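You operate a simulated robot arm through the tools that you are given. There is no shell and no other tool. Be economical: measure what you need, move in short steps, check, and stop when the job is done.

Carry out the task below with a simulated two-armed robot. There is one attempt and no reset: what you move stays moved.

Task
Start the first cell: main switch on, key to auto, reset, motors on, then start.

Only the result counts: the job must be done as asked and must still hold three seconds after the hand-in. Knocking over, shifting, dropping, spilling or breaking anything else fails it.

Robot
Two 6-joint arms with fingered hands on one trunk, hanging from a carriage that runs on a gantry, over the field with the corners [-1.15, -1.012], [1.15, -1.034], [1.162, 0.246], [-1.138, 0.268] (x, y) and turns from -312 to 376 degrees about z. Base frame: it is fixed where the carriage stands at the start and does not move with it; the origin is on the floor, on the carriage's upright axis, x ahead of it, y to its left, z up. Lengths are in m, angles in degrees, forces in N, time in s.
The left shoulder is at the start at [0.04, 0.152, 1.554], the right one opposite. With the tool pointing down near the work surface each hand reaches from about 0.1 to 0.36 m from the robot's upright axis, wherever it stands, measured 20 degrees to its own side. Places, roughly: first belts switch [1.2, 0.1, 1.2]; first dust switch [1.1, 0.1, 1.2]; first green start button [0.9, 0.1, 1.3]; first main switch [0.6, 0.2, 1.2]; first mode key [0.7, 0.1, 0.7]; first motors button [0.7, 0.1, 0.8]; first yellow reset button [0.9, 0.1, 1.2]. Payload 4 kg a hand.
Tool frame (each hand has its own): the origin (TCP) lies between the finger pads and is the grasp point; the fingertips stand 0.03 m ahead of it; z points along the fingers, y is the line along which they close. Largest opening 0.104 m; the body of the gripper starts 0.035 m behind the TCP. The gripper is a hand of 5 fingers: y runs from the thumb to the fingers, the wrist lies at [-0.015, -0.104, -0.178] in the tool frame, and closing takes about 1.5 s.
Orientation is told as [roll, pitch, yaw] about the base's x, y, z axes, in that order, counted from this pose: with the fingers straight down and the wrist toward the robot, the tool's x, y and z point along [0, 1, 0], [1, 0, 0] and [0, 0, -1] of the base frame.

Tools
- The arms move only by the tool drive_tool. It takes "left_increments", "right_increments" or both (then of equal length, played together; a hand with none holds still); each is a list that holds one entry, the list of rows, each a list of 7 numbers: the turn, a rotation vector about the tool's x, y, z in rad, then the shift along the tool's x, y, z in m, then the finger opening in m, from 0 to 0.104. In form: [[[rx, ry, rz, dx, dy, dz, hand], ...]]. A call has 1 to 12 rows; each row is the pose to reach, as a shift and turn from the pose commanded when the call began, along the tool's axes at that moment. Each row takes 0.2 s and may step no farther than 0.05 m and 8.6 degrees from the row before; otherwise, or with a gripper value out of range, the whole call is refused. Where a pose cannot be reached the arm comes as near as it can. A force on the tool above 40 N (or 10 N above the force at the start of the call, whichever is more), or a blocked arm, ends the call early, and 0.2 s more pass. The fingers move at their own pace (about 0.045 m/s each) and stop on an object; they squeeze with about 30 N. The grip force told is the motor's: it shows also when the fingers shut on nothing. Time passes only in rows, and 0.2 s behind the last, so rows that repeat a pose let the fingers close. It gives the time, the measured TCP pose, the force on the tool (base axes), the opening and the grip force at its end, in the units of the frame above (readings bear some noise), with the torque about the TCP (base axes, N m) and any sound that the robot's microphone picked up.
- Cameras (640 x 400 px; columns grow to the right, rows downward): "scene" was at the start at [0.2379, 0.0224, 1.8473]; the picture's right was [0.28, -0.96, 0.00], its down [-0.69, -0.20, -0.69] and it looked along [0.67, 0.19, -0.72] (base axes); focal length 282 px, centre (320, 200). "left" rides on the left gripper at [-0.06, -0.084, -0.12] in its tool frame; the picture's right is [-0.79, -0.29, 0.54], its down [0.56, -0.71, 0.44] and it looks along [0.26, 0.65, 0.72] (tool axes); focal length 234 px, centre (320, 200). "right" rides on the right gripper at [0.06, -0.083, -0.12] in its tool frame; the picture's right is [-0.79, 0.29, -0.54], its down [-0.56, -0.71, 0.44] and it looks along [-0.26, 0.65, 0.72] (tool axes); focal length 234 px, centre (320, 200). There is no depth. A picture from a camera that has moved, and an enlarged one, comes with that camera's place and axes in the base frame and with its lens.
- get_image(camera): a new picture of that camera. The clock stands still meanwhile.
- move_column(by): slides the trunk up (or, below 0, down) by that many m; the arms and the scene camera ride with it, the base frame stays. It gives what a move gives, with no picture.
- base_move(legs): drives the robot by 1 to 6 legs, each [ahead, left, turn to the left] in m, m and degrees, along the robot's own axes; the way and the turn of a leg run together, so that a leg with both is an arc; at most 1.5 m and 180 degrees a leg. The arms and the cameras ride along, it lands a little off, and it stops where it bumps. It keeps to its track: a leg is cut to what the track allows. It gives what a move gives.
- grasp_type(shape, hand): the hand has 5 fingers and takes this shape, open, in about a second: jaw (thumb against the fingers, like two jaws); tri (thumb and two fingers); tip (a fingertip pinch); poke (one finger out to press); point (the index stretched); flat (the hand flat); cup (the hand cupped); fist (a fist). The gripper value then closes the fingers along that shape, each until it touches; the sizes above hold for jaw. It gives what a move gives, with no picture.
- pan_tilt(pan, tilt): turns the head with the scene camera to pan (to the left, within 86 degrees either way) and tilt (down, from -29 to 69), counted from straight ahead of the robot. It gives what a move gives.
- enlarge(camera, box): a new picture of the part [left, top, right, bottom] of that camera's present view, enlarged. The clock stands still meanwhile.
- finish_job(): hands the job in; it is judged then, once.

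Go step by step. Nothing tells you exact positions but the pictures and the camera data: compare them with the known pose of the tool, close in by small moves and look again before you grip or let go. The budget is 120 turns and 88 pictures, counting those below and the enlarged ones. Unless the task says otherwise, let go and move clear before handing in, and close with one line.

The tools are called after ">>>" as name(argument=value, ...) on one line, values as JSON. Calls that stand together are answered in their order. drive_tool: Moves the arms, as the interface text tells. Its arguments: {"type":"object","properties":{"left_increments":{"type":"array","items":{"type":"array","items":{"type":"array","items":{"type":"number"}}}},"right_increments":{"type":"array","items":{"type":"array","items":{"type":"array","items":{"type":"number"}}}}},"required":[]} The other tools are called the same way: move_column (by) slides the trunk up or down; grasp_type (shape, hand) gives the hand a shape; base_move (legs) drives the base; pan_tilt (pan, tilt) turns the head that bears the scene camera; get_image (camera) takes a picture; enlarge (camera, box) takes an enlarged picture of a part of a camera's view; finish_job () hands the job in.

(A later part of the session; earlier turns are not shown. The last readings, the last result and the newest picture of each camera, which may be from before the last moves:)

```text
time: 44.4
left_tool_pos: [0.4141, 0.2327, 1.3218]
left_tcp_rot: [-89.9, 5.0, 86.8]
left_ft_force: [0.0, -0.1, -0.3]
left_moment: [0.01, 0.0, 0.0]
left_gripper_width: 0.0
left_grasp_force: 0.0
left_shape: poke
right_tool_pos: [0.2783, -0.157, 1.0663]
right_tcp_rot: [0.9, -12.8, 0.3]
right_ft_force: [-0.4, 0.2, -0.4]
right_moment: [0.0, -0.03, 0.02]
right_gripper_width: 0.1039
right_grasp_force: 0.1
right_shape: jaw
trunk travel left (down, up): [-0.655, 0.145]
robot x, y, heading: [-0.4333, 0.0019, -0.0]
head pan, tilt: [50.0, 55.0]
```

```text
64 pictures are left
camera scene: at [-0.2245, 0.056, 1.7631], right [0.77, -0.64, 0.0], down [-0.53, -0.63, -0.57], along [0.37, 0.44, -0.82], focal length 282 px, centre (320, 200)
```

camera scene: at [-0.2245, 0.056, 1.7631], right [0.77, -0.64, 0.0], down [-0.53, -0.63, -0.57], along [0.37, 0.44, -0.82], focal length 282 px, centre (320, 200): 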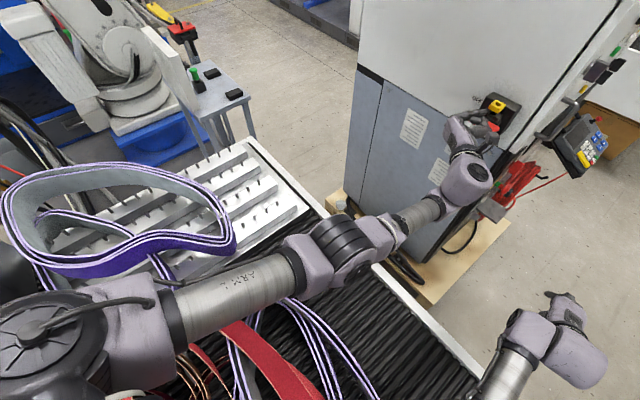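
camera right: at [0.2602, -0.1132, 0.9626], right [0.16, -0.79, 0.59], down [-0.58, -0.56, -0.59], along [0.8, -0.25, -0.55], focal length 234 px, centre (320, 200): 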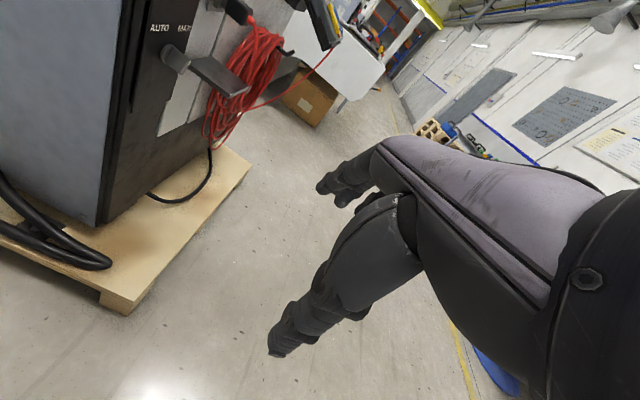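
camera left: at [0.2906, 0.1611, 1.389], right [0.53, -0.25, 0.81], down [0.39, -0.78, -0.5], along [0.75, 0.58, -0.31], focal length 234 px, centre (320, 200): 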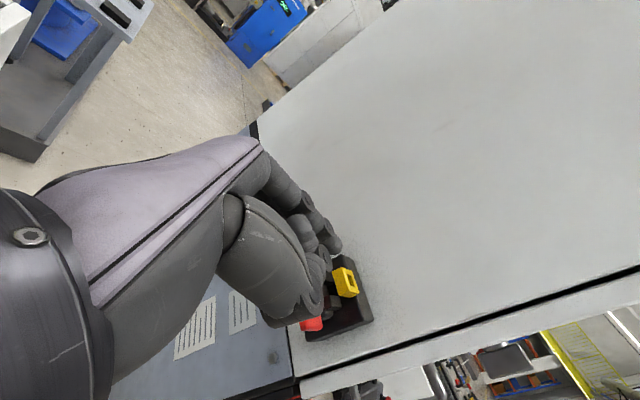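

>>> enlarge(camera="scene", box=[410, 70, 550, 180])

>>> enlarge(camera="left", box=[210, 180, 390, 350])

```text
3.64 times, centred on (480, 125) of scene
camera zoom: at [-0.2245, 0.056, 1.7631], right [0.77, -0.64, 0.0], down [-0.53, -0.63, -0.57], along [0.37, 0.44, -0.82], focal length 1027 px, centre (-262, 473)
```

zoom: 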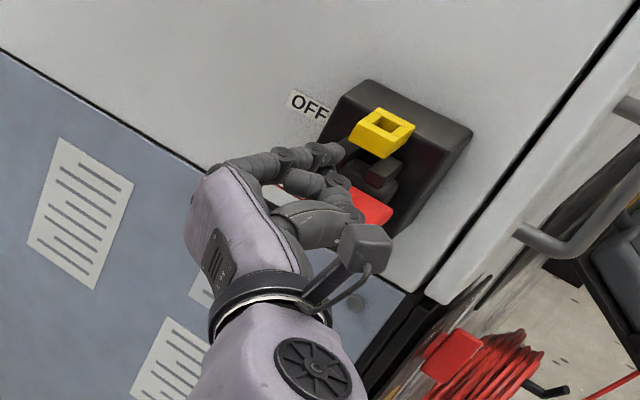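

```text
2.35 times, centred on (300, 265) of left
camera zoom: at [0.2906, 0.1611, 1.389], right [0.53, -0.25, 0.81], down [0.39, -0.78, -0.5], along [0.75, 0.58, -0.31], focal length 551 px, centre (367, 47)
```

zoom: 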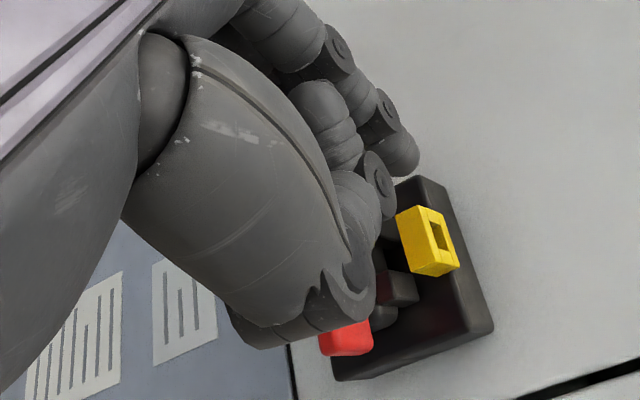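

The poke fingertip sits on the tool axis about 0.03 m ahead of the TCP, with the index finger on top and the other fingers folded below it. I'll push the bar's right end up from beneath. First I raise the right hand so that lowering the trunk doesn't block again.

>>> drive_tool(right_increments=[[[0, 0, 0, 0, 0, -0.04, 0.1], [0, 0, 0, 0, 0, -0.08, 0.1], [0, 0, 0, 0, 0, -0.12, 0.1], [0, 0, 0, 0, 0, -0.16, 0.1], [0, 0, 0, 0, 0, -0.2, 0.1]]])

>>> move_column(by=-0.137)

>>> drive_tool(left_increments=[[[0, 0, 0, 0.0, -0.012, 0.0, 0.0], [0, 0, 0, 0.0, -0.022, 0.0, 0.0]]])

```text
time: 45.6
left_tool_pos: [0.4121, 0.2328, 1.3217]
left_tcp_rot: [-89.9, 5.0, 86.9]
left_ft_force: [0.8, 1.1, -1.0]
left_moment: [0.03, -0.01, -0.01]
left_gripper_width: 0.0001
left_grasp_force: 0.1
left_shape: poke
right_tool_pos: [0.2336, -0.1609, 1.2617]
right_tcp_rot: [0.9, -12.8, 0.3]
right_ft_force: [0.1, -0.3, 0.3]
right_moment: [0.02, -0.05, 0.0]
right_gripper_width: 0.1003
right_grasp_force: 0.1
right_shape: jaw
trunk travel left (down, up): [-0.655, 0.145]
robot x, y, heading: [-0.4302, 0.0023, 0.0]
head pan, tilt: [50.0, 55.0]
```

```text
time: 47.3
left_tool_pos: [0.4137, 0.2317, 1.1847]
left_tcp_rot: [-89.9, 4.9, 86.8]
left_ft_force: [0.2, -0.1, -0.4]
left_moment: [0.03, -0.01, 0.02]
left_gripper_width: 0.0
left_grasp_force: 0.1
left_shape: poke
right_tool_pos: [0.233, -0.1603, 1.1248]
right_tcp_rot: [0.9, -12.9, 0.3]
right_ft_force: [0.5, 0.4, 0.0]
right_moment: [-0.02, -0.01, 0.0]
right_gripper_width: 0.1003
right_grasp_force: 0.2
right_shape: jaw
trunk travel left (down, up): [-0.518, 0.282]
robot x, y, heading: [-0.4307, 0.0029, -0.2]
head pan, tilt: [50.0, 55.0]
```

```text
time: 47.9
left_tool_pos: [0.4122, 0.211, 1.1868]
left_tcp_rot: [-89.9, 5.0, 86.7]
left_ft_force: [-0.2, 0.1, -0.2]
left_moment: [0.03, 0.0, 0.0]
left_gripper_width: 0.0001
left_grasp_force: 0.1
left_shape: poke
right_tool_pos: [0.2338, -0.1606, 1.1253]
right_tcp_rot: [0.9, -12.8, 0.3]
right_ft_force: [0.3, 0.5, 0.0]
right_moment: [-0.02, -0.02, 0.02]
right_gripper_width: 0.1006
right_grasp_force: 0.1
right_shape: jaw
trunk travel left (down, up): [-0.518, 0.282]
robot x, y, heading: [-0.4313, 0.0054, 0.0]
head pan, tilt: [50.0, 55.0]
```

All reachable now. Driving ahead 0.1 m puts the fingertip under the bar's right end.

>>> base_move(legs=[[0.095, 0.0, 0]])

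>>> pan_tilt(pan=30, tilt=40)

>>> enlarge(camera="scene", box=[200, 120, 440, 280])

>>> get_image(camera="left")

```text
time: 49.0
left_tool_pos: [0.5079, 0.212, 1.1886]
left_tcp_rot: [-89.9, 5.0, 86.8]
left_ft_force: [1.0, 0.4, 0.7]
left_moment: [0.0, 0.05, -0.02]
left_gripper_width: 0.0
left_grasp_force: 0.0
left_shape: poke
right_tool_pos: [0.3278, -0.1608, 1.1257]
right_tcp_rot: [1.0, -12.9, 0.4]
right_ft_force: [0.1, 0.0, 0.4]
right_moment: [0.01, 0.01, -0.02]
right_gripper_width: 0.1005
right_grasp_force: 0.1
right_shape: jaw
trunk travel left (down, up): [-0.518, 0.282]
robot x, y, heading: [-0.3381, 0.0035, 0.1]
head pan, tilt: [50.0, 55.0]
```

```text
time: 49.8
left_tool_pos: [0.506, 0.2114, 1.1874]
left_tcp_rot: [-89.9, 5.0, 86.8]
left_ft_force: [-0.1, -0.5, 0.0]
left_moment: [0.01, -0.02, -0.01]
left_gripper_width: 0.0
left_grasp_force: 0.0
left_shape: poke
right_tool_pos: [0.3267, -0.1601, 1.1235]
right_tcp_rot: [0.9, -12.8, 0.4]
right_ft_force: [0.3, 0.1, 0.2]
right_moment: [0.02, -0.04, 0.02]
right_gripper_width: 0.1004
right_grasp_force: 0.1
right_shape: jaw
trunk travel left (down, up): [-0.518, 0.282]
robot x, y, heading: [-0.3386, 0.0, 0.0]
head pan, tilt: [30.0, 40.0]
```

```text
2.50 times, centred on (320, 200) of scene
camera zoom: at [-0.1031, 0.0433, 1.6467], right [0.5, -0.87, 0.0], down [-0.56, -0.32, -0.77], along [0.66, 0.38, -0.64], focal length 706 px, centre (320, 200)
```

zoom: 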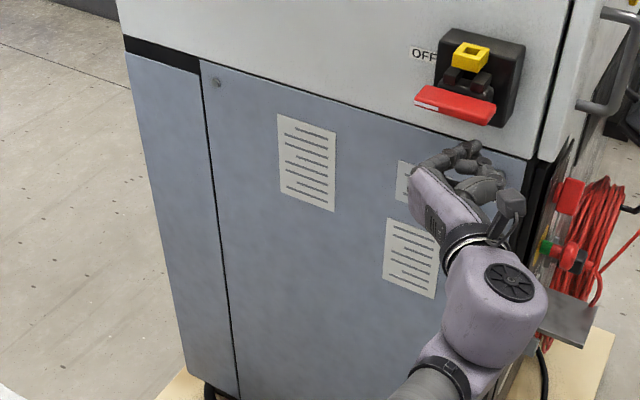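

```text
60 pictures are left
camera left: at [0.3834, 0.1393, 1.2539], right [0.53, -0.25, 0.81], down [0.39, -0.78, -0.49], along [0.75, 0.58, -0.31], focal length 234 px, centre (320, 200)
```

left: 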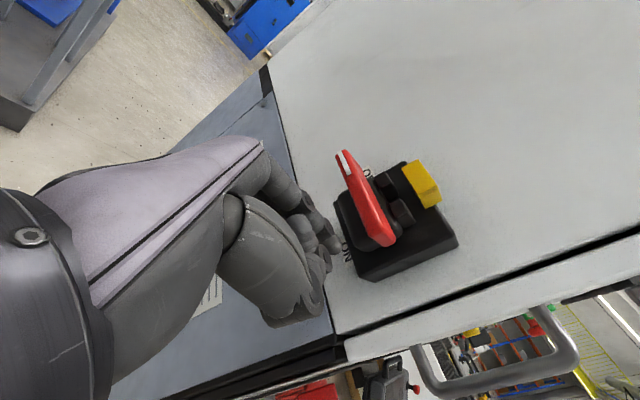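

The bar and fingertip positions agree with the pictures. I'll go 0.02 m forward and then sweep the right end up along the arc to about 60°.

>>> drive_tool(left_increments=[[[0, 0, 0, 0, 0, 0.02, 0.0], [0, 0, 0, -0.0121, -0.003, 0.02, 0.0], [0, 0, 0, -0.0252, -0.0052, 0.02, 0], [0, 0, 0, -0.0384, -0.0093, 0.02, 0], [0, 0, 0, -0.0482, -0.0087, 0.02, 0], [0, 0, 0, -0.0568, -0.005, 0.02, 0]]])

>>> get_image(camera="left")

>>> enlarge(camera="scene", box=[300, 120, 420, 200])

```text
time: 51.2
left_tool_pos: [0.5231, 0.2086, 1.2429]
left_tcp_rot: [-89.8, 5.0, 86.7]
left_ft_force: [-5.3, -5.7, -6.6]
left_moment: [-0.18, 0.04, 0.11]
left_gripper_width: 0.0001
left_grasp_force: 0.1
left_shape: poke
left hand out of reach, approached as far as the arm can: row 1, 2, 3, 4, 5
right_tool_pos: [0.3259, -0.1618, 1.1244]
right_tcp_rot: [1.0, -12.6, 0.4]
right_ft_force: [-0.2, -0.3, 0.0]
right_moment: [-0.03, -0.02, 0.0]
right_gripper_width: 0.1004
right_grasp_force: 0.2
right_shape: jaw
trunk travel left (down, up): [-0.518, 0.282]
robot x, y, heading: [-0.3372, -0.0013, 0.1]
head pan, tilt: [30.0, 40.0]
```

```text
59 pictures are left
camera left: at [0.4003, 0.1368, 1.3093], right [0.53, -0.25, 0.81], down [0.39, -0.78, -0.49], along [0.75, 0.58, -0.32], focal length 234 px, centre (320, 200)
```

left: 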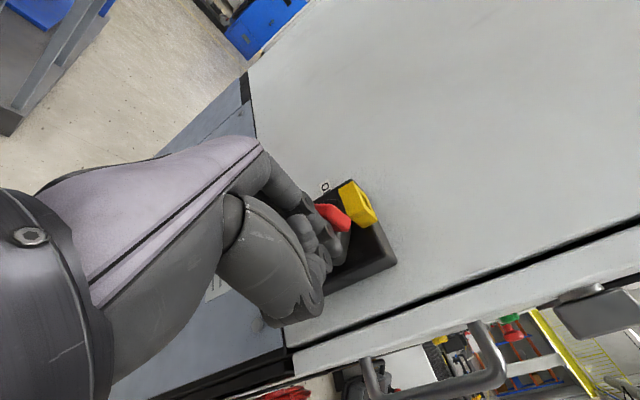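

```text
5.00 times, centred on (360, 160) of scene
camera zoom: at [-0.1039, 0.0426, 1.6464], right [0.5, -0.87, 0.0], down [-0.56, -0.32, -0.77], along [0.66, 0.38, -0.64], focal length 1412 px, centre (120, 400)
```

zoom: 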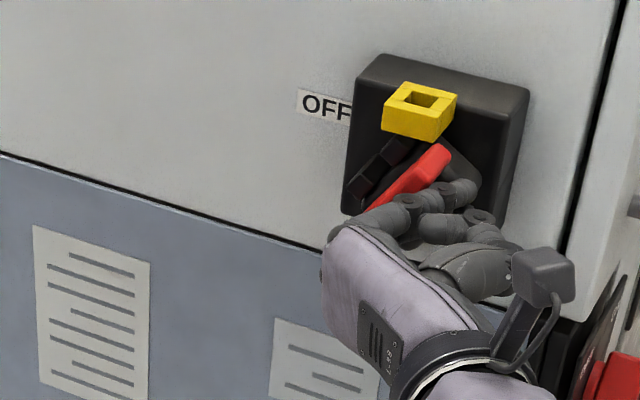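

The bar has turned about 55°. I'll continue round the arc.

>>> drive_tool(left_increments=[[[0, 0, 0, -0.0074, 0.0058, 0, 0.0], [0, 0, 0, -0.0126, 0.0137, 0, 0.0], [0, 0, 0, -0.0151, 0.0194, 0, 0], [0, 0, 0, -0.0156, 0.0253, 0, 0], [0, 0, 0, -0.0156, 0.0253, 0, 0]]])

>>> enlarge(camera="scene", box=[300, 120, 420, 200])

```text
time: 52.4
left_tool_pos: [0.5269, 0.2289, 1.2547]
left_tcp_rot: [-89.8, 5.2, 86.6]
left_ft_force: [-14.7, -25.6, -2.7]
left_moment: [-0.18, 0.13, 0.12]
left_gripper_width: 0.0001
left_grasp_force: 0.0
left_shape: poke
right_tool_pos: [0.3255, -0.1635, 1.1237]
right_tcp_rot: [0.7, -12.7, 0.4]
right_ft_force: [-0.6, -1.2, -0.2]
right_moment: [-0.01, 0.0, -0.01]
right_gripper_width: 0.1002
right_grasp_force: 0.0
right_shape: jaw
trunk travel left (down, up): [-0.518, 0.282]
robot x, y, heading: [-0.3371, 0.0016, -0.2]
head pan, tilt: [30.0, 40.0]
```

```text
5.00 times, centred on (360, 160) of scene
camera zoom: at [-0.1043, 0.0411, 1.6463], right [0.5, -0.87, 0.0], down [-0.56, -0.32, -0.76], along [0.66, 0.38, -0.65], focal length 1412 px, centre (120, 400)
```

zoom: 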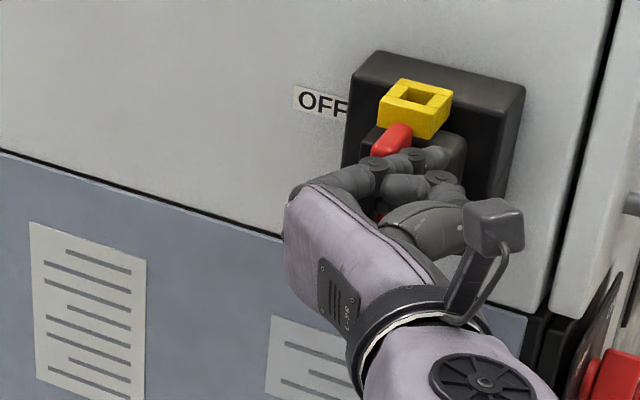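

It looks to be against its stop at 90°. I'll back off and check.

>>> drive_tool(left_increments=[[[0, 0, 0, 0, -0.015, 0, 0.0], [0, 0, 0, 0, -0.03, -0.01, 0.0], [0, 0, 0, 0.0, -0.035, -0.03, 0]]])

>>> base_move(legs=[[-0.18, 0.0, 0]])

>>> enlarge(camera="scene", box=[260, 80, 400, 180])

```text
time: 53.2
left_tool_pos: [0.5144, 0.2017, 1.2552]
left_tcp_rot: [-90.0, 5.0, 86.9]
left_ft_force: [0.8, -0.9, -0.8]
left_moment: [-0.02, 0.0, 0.03]
left_gripper_width: 0.0
left_grasp_force: 0.0
left_shape: poke
left hand out of reach, approached as far as the arm can: row 3
right_tool_pos: [0.3279, -0.1606, 1.1247]
right_tcp_rot: [0.9, -12.7, 0.4]
right_ft_force: [1.0, -0.2, -0.3]
right_moment: [0.0, 0.03, 0.0]
right_gripper_width: 0.1006
right_grasp_force: 0.1
right_shape: jaw
trunk travel left (down, up): [-0.518, 0.282]
robot x, y, heading: [-0.3392, -0.0003, -0.0]
head pan, tilt: [30.0, 40.0]
```

```text
time: 54.7
left_tool_pos: [0.3408, 0.1992, 1.258]
left_tcp_rot: [-90.2, 5.0, 86.9]
left_ft_force: [-0.4, -0.2, -0.7]
left_moment: [-0.02, 0.0, 0.04]
left_gripper_width: 0.0
left_grasp_force: 0.0
left_shape: poke
right_tool_pos: [0.1558, -0.16, 1.1345]
right_tcp_rot: [1.0, -13.3, 0.5]
right_ft_force: [-0.6, -1.1, 0.2]
right_moment: [-0.02, -0.04, -0.02]
right_gripper_width: 0.1002
right_grasp_force: 0.0
right_shape: jaw
trunk travel left (down, up): [-0.518, 0.282]
robot x, y, heading: [-0.5148, 0.0026, -0.1]
head pan, tilt: [30.0, 40.0]
```

```text
4.00 times, centred on (330, 130) of scene
camera zoom: at [-0.2793, 0.0428, 1.649], right [0.5, -0.87, 0.0], down [-0.55, -0.32, -0.77], along [0.67, 0.38, -0.64], focal length 1130 px, centre (280, 480)
```

zoom: 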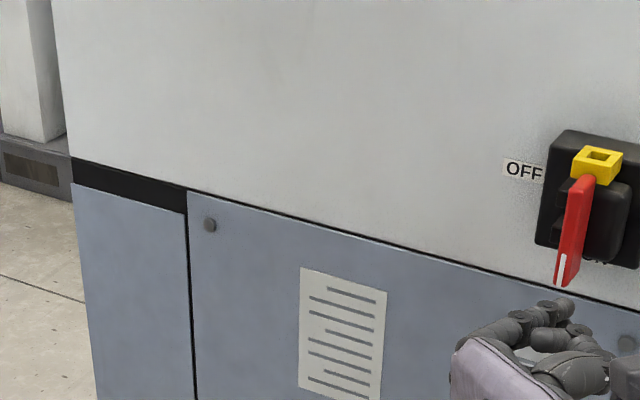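

The main switch is ON: the white mark points down. Next I'll drive round to the right-hand panel side, well clear of the machine, and turn to face it.

>>> base_move(legs=[[0, -0.6, 0], [0.7, -0.4, 0], [0, 0, 90]])

>>> pan_tilt(pan=-30, tilt=25)

>>> get_image(camera="scene")

```text
time: 65.8
left_tool_pos: [-0.0148, -0.147, 1.2549]
left_tcp_rot: [-90.0, 5.0, 176.7]
left_ft_force: [0.0, -0.1, -0.6]
left_moment: [-0.01, 0.0, 0.01]
left_gripper_width: 0.0002
left_grasp_force: 0.2
left_shape: poke
right_tool_pos: [0.3435, -0.3342, 1.128]
right_tcp_rot: [1.0, -13.2, 90.3]
right_ft_force: [0.2, 1.5, -0.5]
right_moment: [0.01, -0.01, 0.01]
right_gripper_width: 0.1003
right_grasp_force: 0.0
right_shape: jaw
trunk travel left (down, up): [-0.518, 0.282]
robot x, y, heading: [0.1825, -1.0004, 89.8]
head pan, tilt: [30.0, 40.0]
```

```text
time: 67.2
left_tool_pos: [-0.0144, -0.1464, 1.2536]
left_tcp_rot: [-90.0, 5.1, 176.7]
left_ft_force: [-0.3, -0.8, -0.2]
left_moment: [-0.04, 0.01, 0.03]
left_gripper_width: 0.0
left_grasp_force: 0.0
left_shape: poke
right_tool_pos: [0.3445, -0.3343, 1.129]
right_tcp_rot: [1.0, -13.2, 90.2]
right_ft_force: [0.2, -0.5, -1.0]
right_moment: [0.01, 0.0, -0.06]
right_gripper_width: 0.1002
right_grasp_force: 0.0
right_shape: jaw
trunk travel left (down, up): [-0.518, 0.282]
robot x, y, heading: [0.1813, -0.9978, 89.7]
head pan, tilt: [-30.0, 25.0]
```

```text
55 pictures are left
camera scene: at [0.2296, -0.7607, 1.6701], right [0.86, -0.5, 0.0], down [-0.21, -0.37, -0.91], along [0.46, 0.78, -0.42], focal length 282 px, centre (320, 200)
```

scene: 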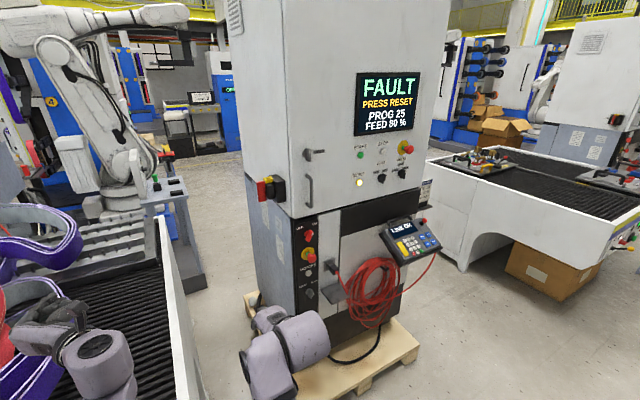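

The machine is now powered; the screen says FAULT / PRESS RESET. I'll look closer at both panels.

>>> enlarge(camera="scene", box=[280, 120, 460, 240])

>>> enlarge(camera="scene", box=[280, 205, 400, 320])

```text
3.33 times, centred on (370, 180) of scene
camera zoom: at [0.2296, -0.7607, 1.6701], right [0.86, -0.5, 0.0], down [-0.21, -0.37, -0.91], along [0.46, 0.78, -0.42], focal length 942 px, centre (153, 267)
```

zoom: 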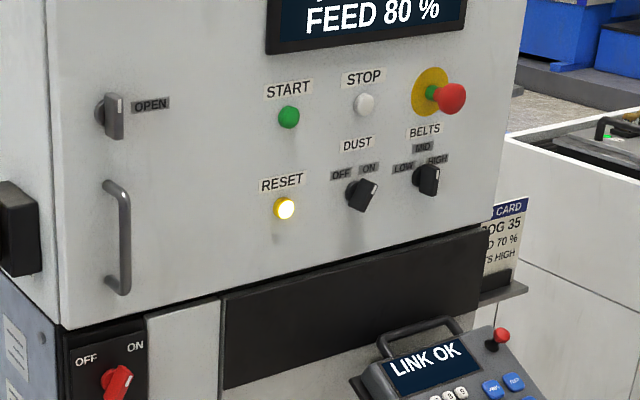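

```text
3.48 times, centred on (340, 262) of scene
camera zoom: at [0.2296, -0.7607, 1.6701], right [0.86, -0.5, 0.0], down [-0.21, -0.37, -0.91], along [0.46, 0.78, -0.42], focal length 982 px, centre (250, -17)
```

zoom: 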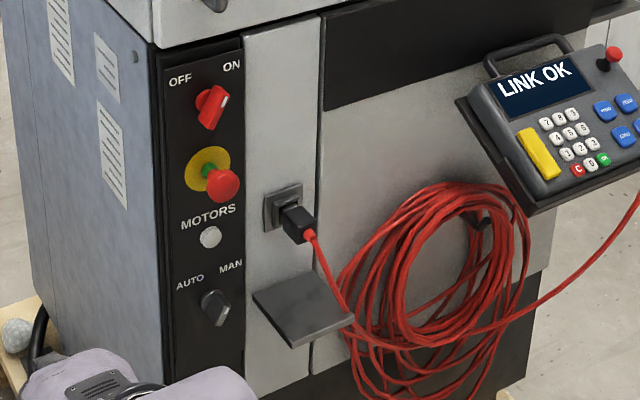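

I see START, STOP, RESET (lit), DUST and BELTS on the upper panel, and MOTORS and the AUTO/MAN key on the lower black panel. I'll draw the right arm in so that it stays clear of the pendant, and then shift along to face the lower panel.

>>> drive_tool(right_increments=[[[0, 0, 0, 0, -0.04, -0.01, 0.1], [0, 0, 0, 0, -0.08, -0.02, 0.1], [0, 0, 0, 0, -0.12, -0.03, 0.1], [0, 0, 0, 0, -0.16, -0.04, 0.1], [0, 0, 0, 0, -0.2, -0.05, 0.1], [0, 0, 0, 0, -0.24, -0.06, 0.1], [0, 0, 0, 0, -0.28, -0.06, 0.1]]])

>>> base_move(legs=[[0, -0.62, 0]])

>>> pan_tilt(pan=12, tilt=35)

>>> get_image(camera="scene")

>>> get_image(camera="left")

```text
time: 68.1
left_tool_pos: [-0.0156, -0.1461, 1.2541]
left_tcp_rot: [-90.0, 5.1, 176.6]
left_ft_force: [-0.9, -0.5, 0.3]
left_moment: [-0.01, 0.0, -0.02]
left_gripper_width: 0.0
left_grasp_force: 0.0
left_shape: poke
right_tool_pos: [0.4022, -0.4481, 1.2157]
right_tcp_rot: [-3.5, -23.1, 89.6]
right_ft_force: [-0.5, 0.8, -0.1]
right_moment: [-0.01, -0.03, 0.0]
right_gripper_width: 0.1005
right_grasp_force: 0.1
right_shape: jaw
right hand out of reach, approached as far as the arm can: row 3, 4
trunk travel left (down, up): [-0.518, 0.282]
robot x, y, heading: [0.1795, -0.9979, 89.7]
head pan, tilt: [-30.0, 25.0]
stopped in row 4 (right hand): the arm was blocked; the commanded pose is now the measured one
```

```text
time: 71.6
left_tool_pos: [0.5958, -0.1494, 1.2533]
left_tcp_rot: [-90.0, 5.1, 176.8]
left_ft_force: [0.0, 0.3, 0.6]
left_moment: [0.02, -0.04, 0.01]
left_gripper_width: 0.0
left_grasp_force: 0.0
left_shape: poke
right_tool_pos: [1.0137, -0.4498, 1.2131]
right_tcp_rot: [-3.6, -22.9, 89.6]
right_ft_force: [0.2, 0.5, 0.7]
right_moment: [0.0, 0.01, 0.02]
right_gripper_width: 0.1003
right_grasp_force: 0.2
right_shape: jaw
trunk travel left (down, up): [-0.518, 0.282]
robot x, y, heading: [0.7925, -1.0011, 89.8]
head pan, tilt: [-30.0, 25.0]
```

```text
time: 72.7
left_tool_pos: [0.5964, -0.1483, 1.2531]
left_tcp_rot: [-90.1, 5.0, 176.8]
left_ft_force: [-0.6, -0.1, 1.2]
left_moment: [0.02, -0.01, 0.03]
left_gripper_width: 0.0002
left_grasp_force: 0.1
left_shape: poke
right_tool_pos: [1.0151, -0.4496, 1.213]
right_tcp_rot: [-3.4, -22.9, 89.6]
right_ft_force: [0.7, 0.8, -0.2]
right_moment: [0.0, -0.02, -0.02]
right_gripper_width: 0.1002
right_grasp_force: 0.0
right_shape: jaw
trunk travel left (down, up): [-0.518, 0.282]
robot x, y, heading: [0.7946, -1.0041, 89.9]
head pan, tilt: [12.0, 35.0]
```

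```text
52 pictures are left
camera scene: at [0.7779, -0.7557, 1.6543], right [0.98, 0.21, 0.0], down [0.12, -0.56, -0.82], along [-0.17, 0.8, -0.57], focal length 282 px, centre (320, 200)
```

scene: 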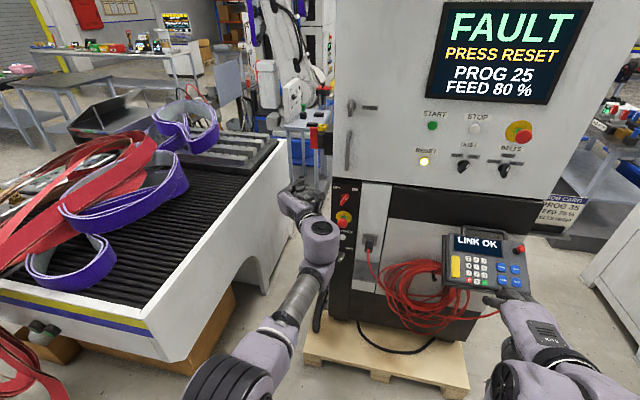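

```text
51 pictures are left
camera left: at [0.6679, -0.2732, 1.3207], right [0.25, 0.53, 0.81], down [0.78, 0.39, -0.49], along [-0.58, 0.75, -0.31], focal length 234 px, centre (320, 200)
```

left: 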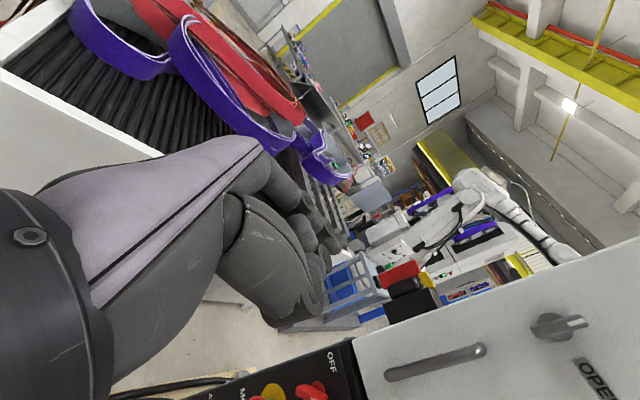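

Triangulating gives RESET at about (0.937, 0.114, 1.237) and START at about (0.936, 0.114, 1.356). I'll look at the lower panel from here.

>>> enlarge(camera="scene", box=[315, 170, 405, 290])

```text
3.33 times, centred on (360, 230) of scene
camera zoom: at [0.7779, -0.7557, 1.6543], right [0.98, 0.21, 0.0], down [0.12, -0.56, -0.82], along [-0.17, 0.8, -0.57], focal length 942 px, centre (187, 100)
```

zoom: 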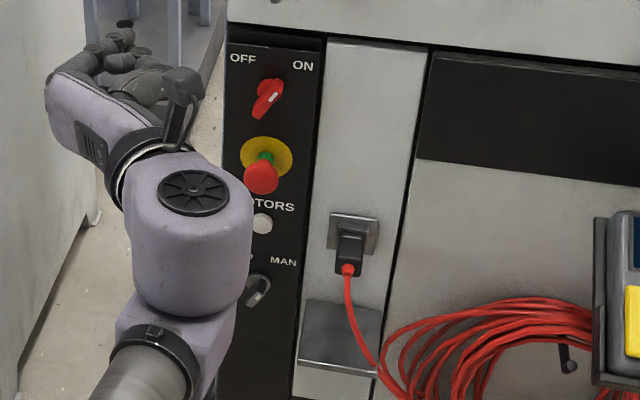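

MOTORS is at about (0.689, 0.111, 0.863) and the key at about (0.689, 0.10, 0.752), with the e-stop just above MOTORS. I'll lower the trunk and bring the left hand in front of the key to look closely.

>>> base_move(legs=[[0, -0.11, 0]])

>>> move_column(by=-0.38)

>>> get_image(camera="left")

>>> get_image(camera="scene")

```text
time: 73.9
left_tool_pos: [0.7072, -0.1485, 1.2534]
left_tcp_rot: [-90.0, 5.1, 176.9]
left_ft_force: [0.5, -0.2, 0.7]
left_moment: [-0.02, 0.02, 0.02]
left_gripper_width: 0.0
left_grasp_force: 0.1
left_shape: poke
right_tool_pos: [1.1249, -0.4502, 1.2133]
right_tcp_rot: [-3.6, -22.8, 89.6]
right_ft_force: [1.3, -0.4, -0.1]
right_moment: [-0.02, -0.02, 0.01]
right_gripper_width: 0.1004
right_grasp_force: 0.0
right_shape: jaw
trunk travel left (down, up): [-0.518, 0.282]
robot x, y, heading: [0.9046, -1.0004, 90.2]
head pan, tilt: [12.0, 35.0]
```

```text
time: 77.5
left_tool_pos: [0.7061, -0.148, 0.8737]
left_tcp_rot: [-90.0, 5.1, 176.8]
left_ft_force: [0.3, 0.3, 0.3]
left_moment: [-0.01, 0.0, -0.01]
left_gripper_width: 0.0
left_grasp_force: 0.0
left_shape: poke
right_tool_pos: [1.1249, -0.4499, 0.8333]
right_tcp_rot: [-3.7, -23.0, 89.5]
right_ft_force: [0.2, -0.2, 0.0]
right_moment: [0.0, 0.0, 0.0]
right_gripper_width: 0.0999
right_grasp_force: 0.0
right_shape: jaw
trunk travel left (down, up): [-0.138, 0.662]
robot x, y, heading: [0.9035, -1.0013, 90.1]
head pan, tilt: [12.0, 35.0]
```

```text
49 pictures are left
camera left: at [0.7781, -0.2734, 0.9408], right [0.25, 0.53, 0.81], down [0.78, 0.39, -0.49], along [-0.58, 0.75, -0.31], focal length 234 px, centre (320, 200)
```

left: 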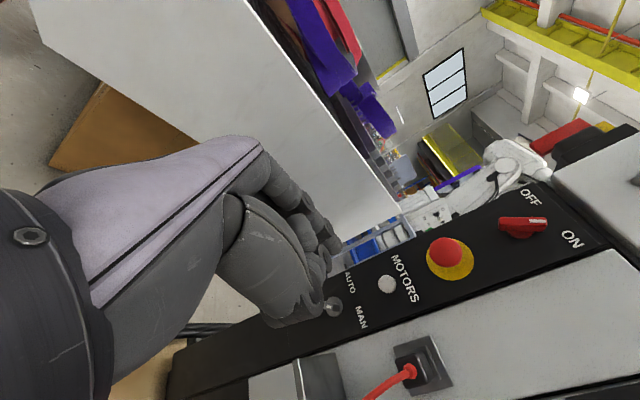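

```text
48 pictures are left
camera scene: at [0.8878, -0.7559, 1.2744], right [0.98, 0.21, 0.0], down [0.12, -0.56, -0.82], along [-0.17, 0.8, -0.57], focal length 282 px, centre (320, 200)
```

scene: 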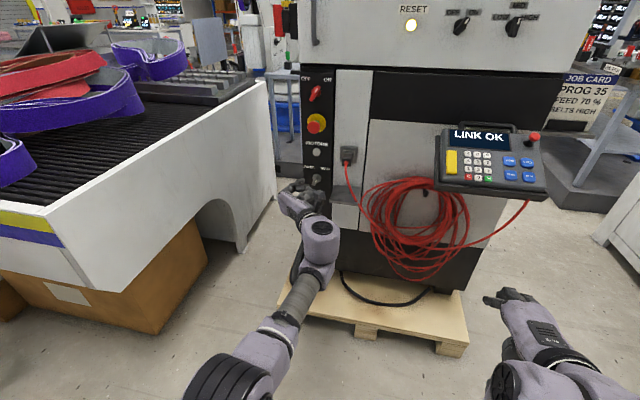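

>>> enlarge(camera="scene", box=[280, 110, 360, 200])

>>> enlarge(camera="left", box=[290, 230, 430, 340])

```text
4.44 times, centred on (320, 155) of scene
camera zoom: at [0.8878, -0.7559, 1.2744], right [0.98, 0.21, 0.0], down [0.12, -0.56, -0.82], along [-0.17, 0.8, -0.57], focal length 1256 px, centre (320, 400)
```

zoom: 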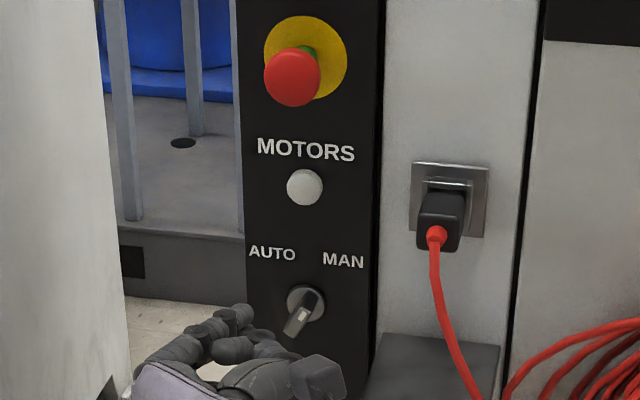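

```text
3.64 times, centred on (360, 285) of left
camera zoom: at [0.7781, -0.2734, 0.9408], right [0.25, 0.53, 0.81], down [0.78, 0.39, -0.49], along [-0.58, 0.75, -0.31], focal length 852 px, centre (174, -109)
```

zoom: 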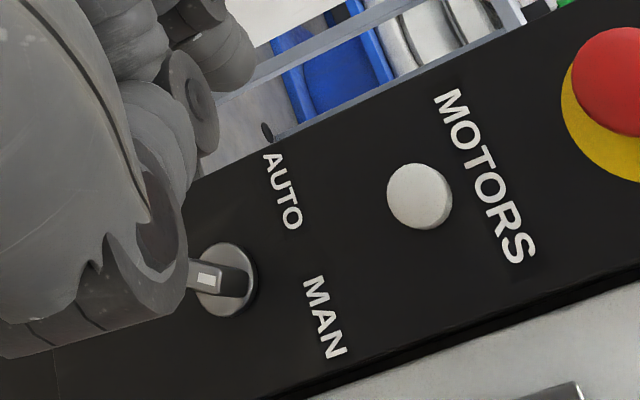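

>>> enlarge(camera="scene", box=[300, 162, 332, 186])

```text
16.00 times, centred on (316, 174) of scene
camera zoom: at [0.8878, -0.7559, 1.2744], right [0.98, 0.21, 0.0], down [0.12, -0.56, -0.82], along [-0.17, 0.8, -0.57], focal length 4520 px, centre (384, 616)
```

zoom: 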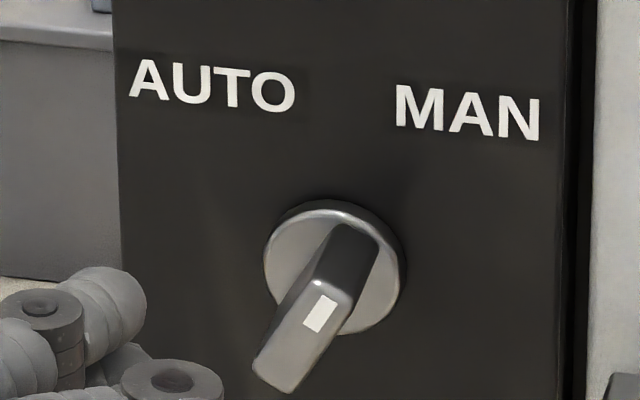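

The key's wing points to MAN (about 30° right of up). I'll push its upper end leftward with the fingertip. First I check the finger geometry.

>>> enlarge(camera="scene", box=[272, 168, 332, 214])

```text
8.70 times, centred on (302, 191) of scene
camera zoom: at [0.8878, -0.7559, 1.2744], right [0.98, 0.21, 0.0], down [0.12, -0.56, -0.82], along [-0.17, 0.8, -0.57], focal length 2456 px, centre (476, 278)
```

zoom: 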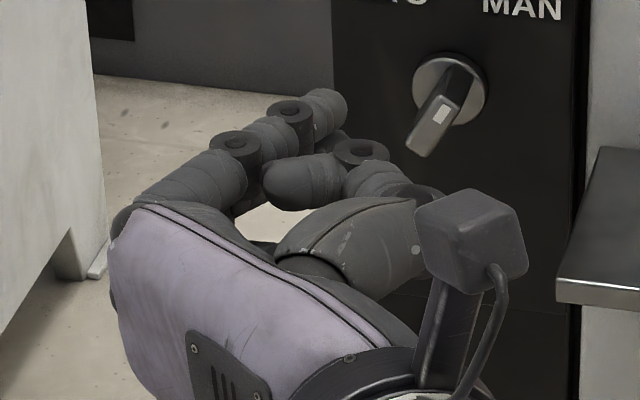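

The fingertip ends about 0.035 m ahead of the TCP, and the finger is about 12 mm thick. I'll drop to the key's height, pull the arm in a little for slack, and drive forward to just short of the key.

>>> move_column(by=-0.12)

>>> drive_tool(left_increments=[[[0, 0, 0, 0.0, 0, -0.012, 0], [0, 0, 0, 0.0, -0.005, -0.025, 0]]])

>>> base_move(legs=[[0.145, 0.0, 0]])

>>> pan_tilt(pan=20, tilt=30)

>>> get_image(camera="scene")

```text
time: 79.0
left_tool_pos: [0.7065, -0.1491, 0.7545]
left_tcp_rot: [-90.1, 5.1, 176.8]
left_ft_force: [0.7, 0.1, -0.3]
left_moment: [0.0, 0.02, -0.03]
left_gripper_width: 0.0
left_grasp_force: 0.1
left_shape: poke
right_tool_pos: [1.1251, -0.4494, 0.7131]
right_tcp_rot: [-3.5, -22.9, 89.6]
right_ft_force: [-1.0, -0.3, -0.6]
right_moment: [-0.01, -0.04, 0.01]
right_gripper_width: 0.1004
right_grasp_force: 0.1
right_shape: jaw
trunk travel left (down, up): [-0.018, 0.782]
robot x, y, heading: [0.9057, -1.0014, 90.1]
head pan, tilt: [12.0, 35.0]
```

```text
time: 79.7
left_tool_pos: [0.7166, -0.153, 0.7467]
left_tcp_rot: [-90.0, 5.0, 176.8]
left_ft_force: [0.3, -0.4, 0.8]
left_moment: [0.0, 0.01, -0.01]
left_gripper_width: 0.0
left_grasp_force: 0.0
left_shape: poke
left hand out of reach, approached as far as the arm can: row 1, 2
right_tool_pos: [1.1262, -0.451, 0.7124]
right_tcp_rot: [-3.6, -22.8, 89.6]
right_ft_force: [0.3, 0.2, 0.4]
right_moment: [-0.02, 0.03, 0.02]
right_gripper_width: 0.1005
right_grasp_force: 0.1
right_shape: jaw
trunk travel left (down, up): [-0.018, 0.782]
robot x, y, heading: [0.9064, -1.0013, 90.0]
head pan, tilt: [12.0, 35.0]
```

```text
time: 81.0
left_tool_pos: [0.7166, -0.0104, 0.7455]
left_tcp_rot: [-89.9, 5.0, 176.7]
left_ft_force: [0.0, 0.1, 0.6]
left_moment: [0.03, 0.01, 0.01]
left_gripper_width: 0.0
left_grasp_force: 0.2
left_shape: poke
right_tool_pos: [1.1269, -0.3077, 0.7122]
right_tcp_rot: [-3.6, -22.8, 89.5]
right_ft_force: [0.6, -0.2, -0.4]
right_moment: [0.01, 0.0, 0.01]
right_gripper_width: 0.1003
right_grasp_force: 0.1
right_shape: jaw
trunk travel left (down, up): [-0.018, 0.782]
robot x, y, heading: [0.9051, -0.8601, 89.7]
head pan, tilt: [12.0, 35.0]
```

```text
time: 81.7
left_tool_pos: [0.7149, -0.0064, 0.7461]
left_tcp_rot: [-89.9, 5.1, 176.7]
left_ft_force: [0.2, -0.8, -0.2]
left_moment: [-0.02, 0.01, 0.0]
left_gripper_width: 0.0002
left_grasp_force: 0.0
left_shape: poke
right_tool_pos: [1.127, -0.3054, 0.7146]
right_tcp_rot: [-3.7, -22.9, 89.5]
right_ft_force: [-0.5, 0.0, -0.7]
right_moment: [-0.02, -0.01, -0.01]
right_gripper_width: 0.1001
right_grasp_force: 0.0
right_shape: jaw
trunk travel left (down, up): [-0.018, 0.782]
robot x, y, heading: [0.9056, -0.8572, 90.2]
head pan, tilt: [20.0, 30.0]
```

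```text
43 pictures are left
camera scene: at [0.876, -0.6119, 1.1622], right [0.94, 0.34, 0.0], down [0.17, -0.47, -0.87], along [-0.29, 0.82, -0.5], focal length 282 px, centre (320, 200)
```

scene: 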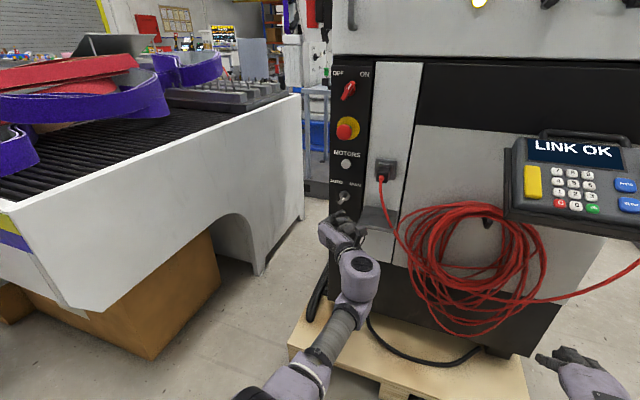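

>>> enlarge(camera="scene", box=[305, 170, 405, 250])

```text
5.00 times, centred on (355, 210) of scene
camera zoom: at [0.876, -0.6119, 1.1622], right [0.94, 0.34, 0.0], down [0.17, -0.47, -0.87], along [-0.29, 0.82, -0.5], focal length 1412 px, centre (145, 150)
```

zoom: 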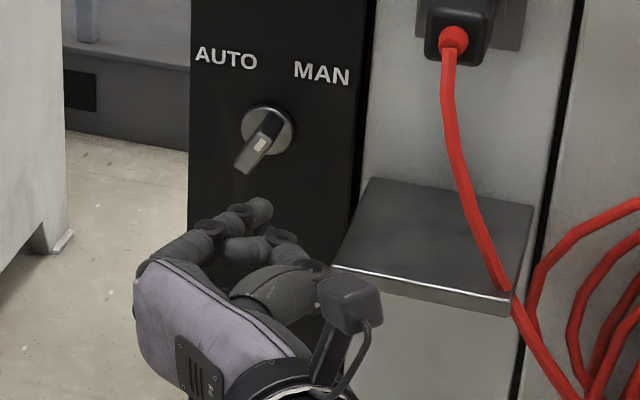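

The small shelf is close on the right, so I'll push the wing's lower end to the right from the left side instead. I shift the base left and come forward.

>>> base_move(legs=[[0, 0.048, 0], [0.045, 0, 0]])

>>> enlarge(camera="scene", box=[325, 155, 405, 215])

```text
time: 83.1
left_tool_pos: [0.6712, 0.0304, 0.7416]
left_tcp_rot: [-89.8, 5.2, 176.7]
left_ft_force: [-0.2, -0.1, -1.1]
left_moment: [0.03, 0.0, 0.03]
left_gripper_width: 0.0
left_grasp_force: 0.0
left_shape: poke
right_tool_pos: [1.0832, -0.2652, 0.7116]
right_tcp_rot: [-3.8, -22.7, 89.5]
right_ft_force: [0.8, -0.3, 0.6]
right_moment: [0.05, 0.04, 0.03]
right_gripper_width: 0.0999
right_grasp_force: 0.1
right_shape: jaw
trunk travel left (down, up): [-0.018, 0.782]
robot x, y, heading: [0.8573, -0.8134, 89.7]
head pan, tilt: [20.0, 30.0]
```

```text
6.67 times, centred on (365, 185) of scene
camera zoom: at [0.83, -0.5718, 1.1611], right [0.94, 0.34, 0.0], down [0.17, -0.47, -0.86], along [-0.29, 0.81, -0.5], focal length 1883 px, centre (20, 300)
```

zoom: 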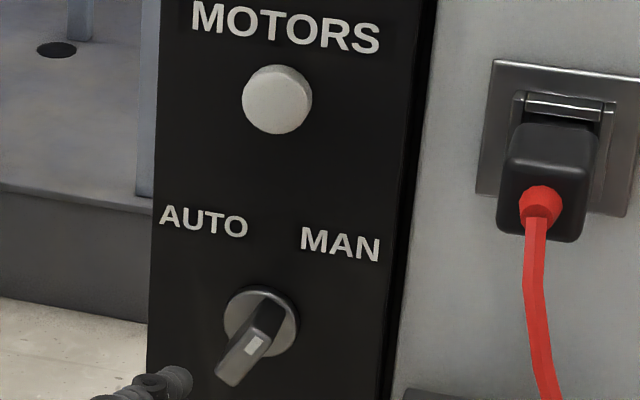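

The fingertip is beside the wing's lower left and still 0.015 m short of its face. I'll go 0.03 m ahead.

>>> base_move(legs=[[0.03, 0.0, 0]])

>>> enlarge(camera="scene", box=[335, 170, 395, 215])

```text
time: 83.9
left_tool_pos: [0.6671, 0.0614, 0.7427]
left_tcp_rot: [-89.7, 5.1, 176.9]
left_ft_force: [0.3, -0.3, -0.3]
left_moment: [0.02, 0.0, -0.01]
left_gripper_width: 0.0003
left_grasp_force: 0.0
left_shape: poke
right_tool_pos: [1.0793, -0.2366, 0.7118]
right_tcp_rot: [-3.6, -22.6, 89.6]
right_ft_force: [-0.2, -0.6, -0.2]
right_moment: [0.03, 0.01, -0.04]
right_gripper_width: 0.1002
right_grasp_force: 0.0
right_shape: jaw
trunk travel left (down, up): [-0.018, 0.782]
robot x, y, heading: [0.8569, -0.7844, 89.9]
head pan, tilt: [20.0, 30.0]
```

```text
8.89 times, centred on (365, 192) of scene
camera zoom: at [0.8276, -0.5418, 1.1613], right [0.94, 0.34, 0.0], down [0.17, -0.47, -0.86], along [-0.29, 0.81, -0.5], focal length 2511 px, centre (-80, 267)
```

zoom: 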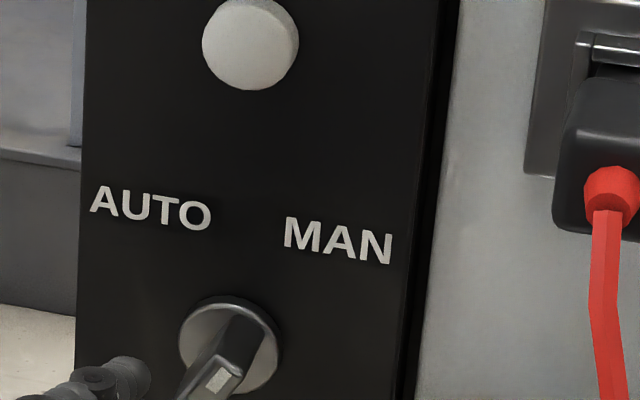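

The fingertip is now at the depth of the wing and left of it. I'll sweep right and down round the axis.

>>> drive_tool(left_increments=[[[0, 0, 0, 0.0007, -0.008, 0.0004, 0], [0, 0, 0, 0.002, -0.0113, 0.0006, 0], [0, 0, 0, 0.0052, -0.0131, 0.0007, 0], [0, 0, 0, 0.0079, -0.0148, 0.0008, 0], [0, 0, 0, 0.0101, -0.0171, 0.001, 0], [0, 0, 0, 0.0119, -0.0205, 0.0012, 0], [0, 0, 0, 0.0133, -0.0249, 0.0014, 0], [0, 0, 0, 0.0133, -0.0249, 0.0014, 0]]])

>>> enlarge(camera="scene", box=[335, 180, 395, 225])

```text
time: 85.7
left_tool_pos: [0.6947, 0.0652, 0.734]
left_tcp_rot: [-89.9, 5.1, 176.8]
left_ft_force: [-0.1, 0.5, -0.5]
left_moment: [0.02, 0.0, 0.0]
left_gripper_width: 0.0
left_grasp_force: 0.0
left_shape: poke
right_tool_pos: [1.0795, -0.2313, 0.7149]
right_tcp_rot: [-3.6, -23.0, 89.4]
right_ft_force: [-0.5, 0.2, 0.2]
right_moment: [-0.04, 0.01, -0.03]
right_gripper_width: 0.1
right_grasp_force: 0.0
right_shape: jaw
trunk travel left (down, up): [-0.018, 0.782]
robot x, y, heading: [0.8586, -0.7811, 89.9]
head pan, tilt: [20.0, 30.0]
```

```text
8.89 times, centred on (365, 202) of scene
camera zoom: at [0.828, -0.5386, 1.1621], right [0.94, 0.34, 0.0], down [0.17, -0.47, -0.87], along [-0.29, 0.81, -0.5], focal length 2511 px, centre (-80, 178)
```

zoom: 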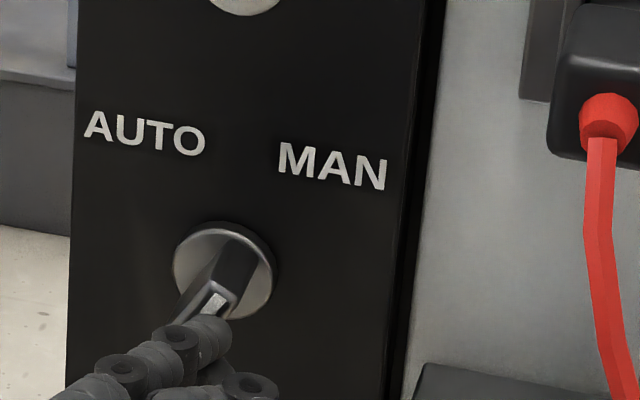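

The finger passed just under the wing's lower end without touching it. I'll go back round and sweep about 6 mm higher.

>>> drive_tool(left_increments=[[[0, 0, 0, 0.008, 0.0007, 0, 0], [0, 0, 0, 0.0067, 0.0146, 0, 0], [0, 0, 0, 0.0055, 0.0286, 0, 0], [0, 0, 0, -0.0055, 0.0276, 0, 0], [0, 0, 0, -0.009, 0.0273, 0, 0], [0, 0, 0, -0.0083, 0.0193, 0, 0], [0, 0, 0, -0.0079, 0.0153, 0, 0], [0, 0, 0, -0.007, 0.0114, 0, 0], [0, 0, 0, -0.0058, 0.0085, 0, 0], [0, 0, 0, -0.0045, 0.0056, 0, 0], [0, 0, 0, -0.0033, 0.0027, 0, 0]]])

>>> enlarge(camera="scene", box=[335, 180, 395, 225])

```text
time: 88.1
left_tool_pos: [0.691, 0.0657, 0.7369]
left_tcp_rot: [-90.0, 5.1, 176.8]
left_ft_force: [0.5, 0.3, -0.4]
left_moment: [0.0, 0.02, 0.0]
left_gripper_width: 0.0
left_grasp_force: 0.0
left_shape: poke
right_tool_pos: [1.0789, -0.2308, 0.7137]
right_tcp_rot: [-3.5, -22.9, 89.5]
right_ft_force: [-0.2, 1.3, 1.2]
right_moment: [-0.01, -0.03, 0.03]
right_gripper_width: 0.1003
right_grasp_force: 0.0
right_shape: jaw
trunk travel left (down, up): [-0.018, 0.782]
robot x, y, heading: [0.8572, -0.7847, 89.9]
head pan, tilt: [20.0, 30.0]
```

```text
8.89 times, centred on (365, 202) of scene
camera zoom: at [0.8281, -0.5386, 1.1621], right [0.94, 0.34, 0.0], down [0.17, -0.47, -0.87], along [-0.29, 0.81, -0.5], focal length 2511 px, centre (-80, 178)
```

zoom: 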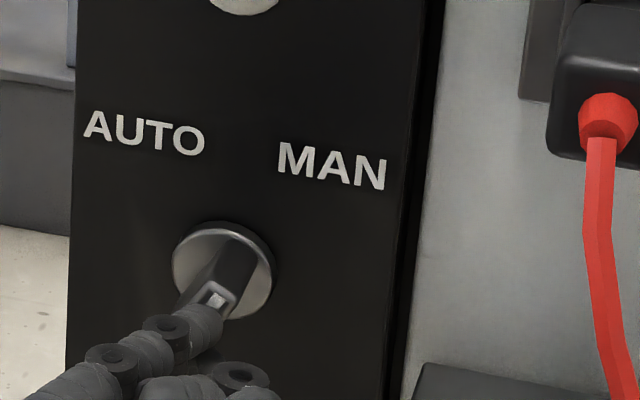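

>>> enlarge(camera="left", box=[270, 200, 430, 330])

```text
3.08 times, centred on (350, 265) of left
camera zoom: at [0.763, -0.0591, 0.8038], right [0.25, 0.53, 0.81], down [0.78, 0.39, -0.49], along [-0.58, 0.75, -0.31], focal length 720 px, centre (228, 0)
```

zoom: 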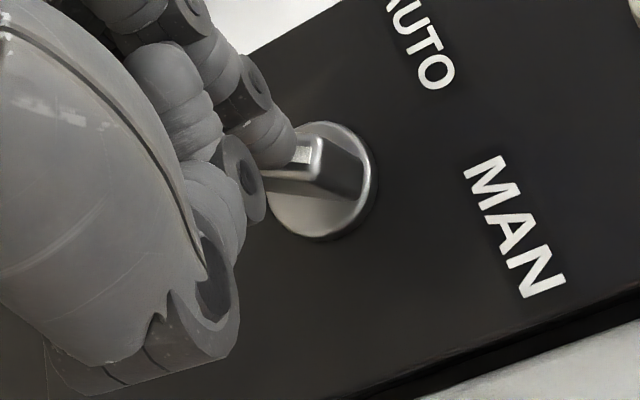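

Re-triangulating with both cameras puts the key axis lower and deeper: about (0.693, 0.739), with the wing face at y≈0.09–0.10. I'll back out, reposition to the left and lower, and go deeper.

>>> base_move(legs=[[-0.025, 0.0, 0]])

>>> drive_tool(left_increments=[[[0, 0, 0, 0.003, 0.013, 0, 0], [0, 0, 0, 0.005, 0.027, 0, 0]]])

>>> enlarge(camera="left", box=[270, 200, 430, 330])

>>> enlarge(camera="scene", box=[335, 175, 395, 220])

```text
time: 89.0
left_tool_pos: [0.6926, 0.0458, 0.7413]
left_tcp_rot: [-90.2, 5.0, 176.6]
left_ft_force: [-0.1, 0.1, 1.1]
left_moment: [-0.03, 0.04, 0.0]
left_gripper_width: 0.0
left_grasp_force: 0.0
left_shape: poke
right_tool_pos: [1.0776, -0.2503, 0.7145]
right_tcp_rot: [-3.7, -23.1, 89.5]
right_ft_force: [0.0, 0.3, 0.5]
right_moment: [-0.03, -0.02, 0.0]
right_gripper_width: 0.1003
right_grasp_force: 0.0
right_shape: jaw
trunk travel left (down, up): [-0.018, 0.782]
robot x, y, heading: [0.8568, -0.8118, 89.8]
head pan, tilt: [20.0, 30.0]
```

```text
time: 89.5
left_tool_pos: [0.6645, 0.0439, 0.7318]
left_tcp_rot: [-90.0, 5.1, 176.7]
left_ft_force: [-0.2, 0.4, -0.1]
left_moment: [0.01, 0.01, 0.01]
left_gripper_width: 0.0
left_grasp_force: 0.0
left_shape: poke
right_tool_pos: [1.0784, -0.2554, 0.7145]
right_tcp_rot: [-3.6, -22.8, 89.6]
right_ft_force: [0.4, 1.0, -0.1]
right_moment: [-0.02, 0.02, -0.01]
right_gripper_width: 0.1001
right_grasp_force: 0.0
right_shape: jaw
trunk travel left (down, up): [-0.018, 0.782]
robot x, y, heading: [0.8579, -0.8105, 89.8]
head pan, tilt: [20.0, 30.0]
```

```text
3.08 times, centred on (350, 265) of left
camera zoom: at [0.7356, -0.0811, 0.7976], right [0.25, 0.53, 0.81], down [0.78, 0.39, -0.49], along [-0.58, 0.75, -0.31], focal length 720 px, centre (228, 0)
```

zoom: 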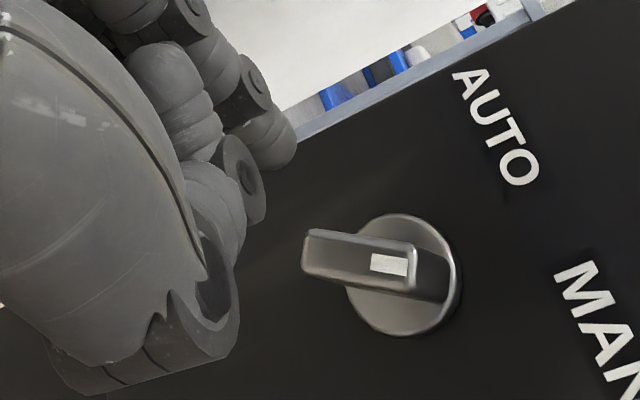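

```text
8.89 times, centred on (365, 198) of scene
camera zoom: at [0.8274, -0.5624, 1.1624], right [0.94, 0.34, 0.0], down [0.17, -0.47, -0.87], along [-0.29, 0.81, -0.5], focal length 2511 px, centre (-80, 222)
```

zoom: 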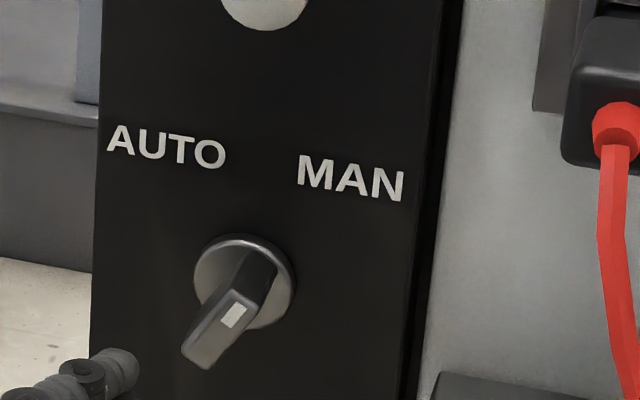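

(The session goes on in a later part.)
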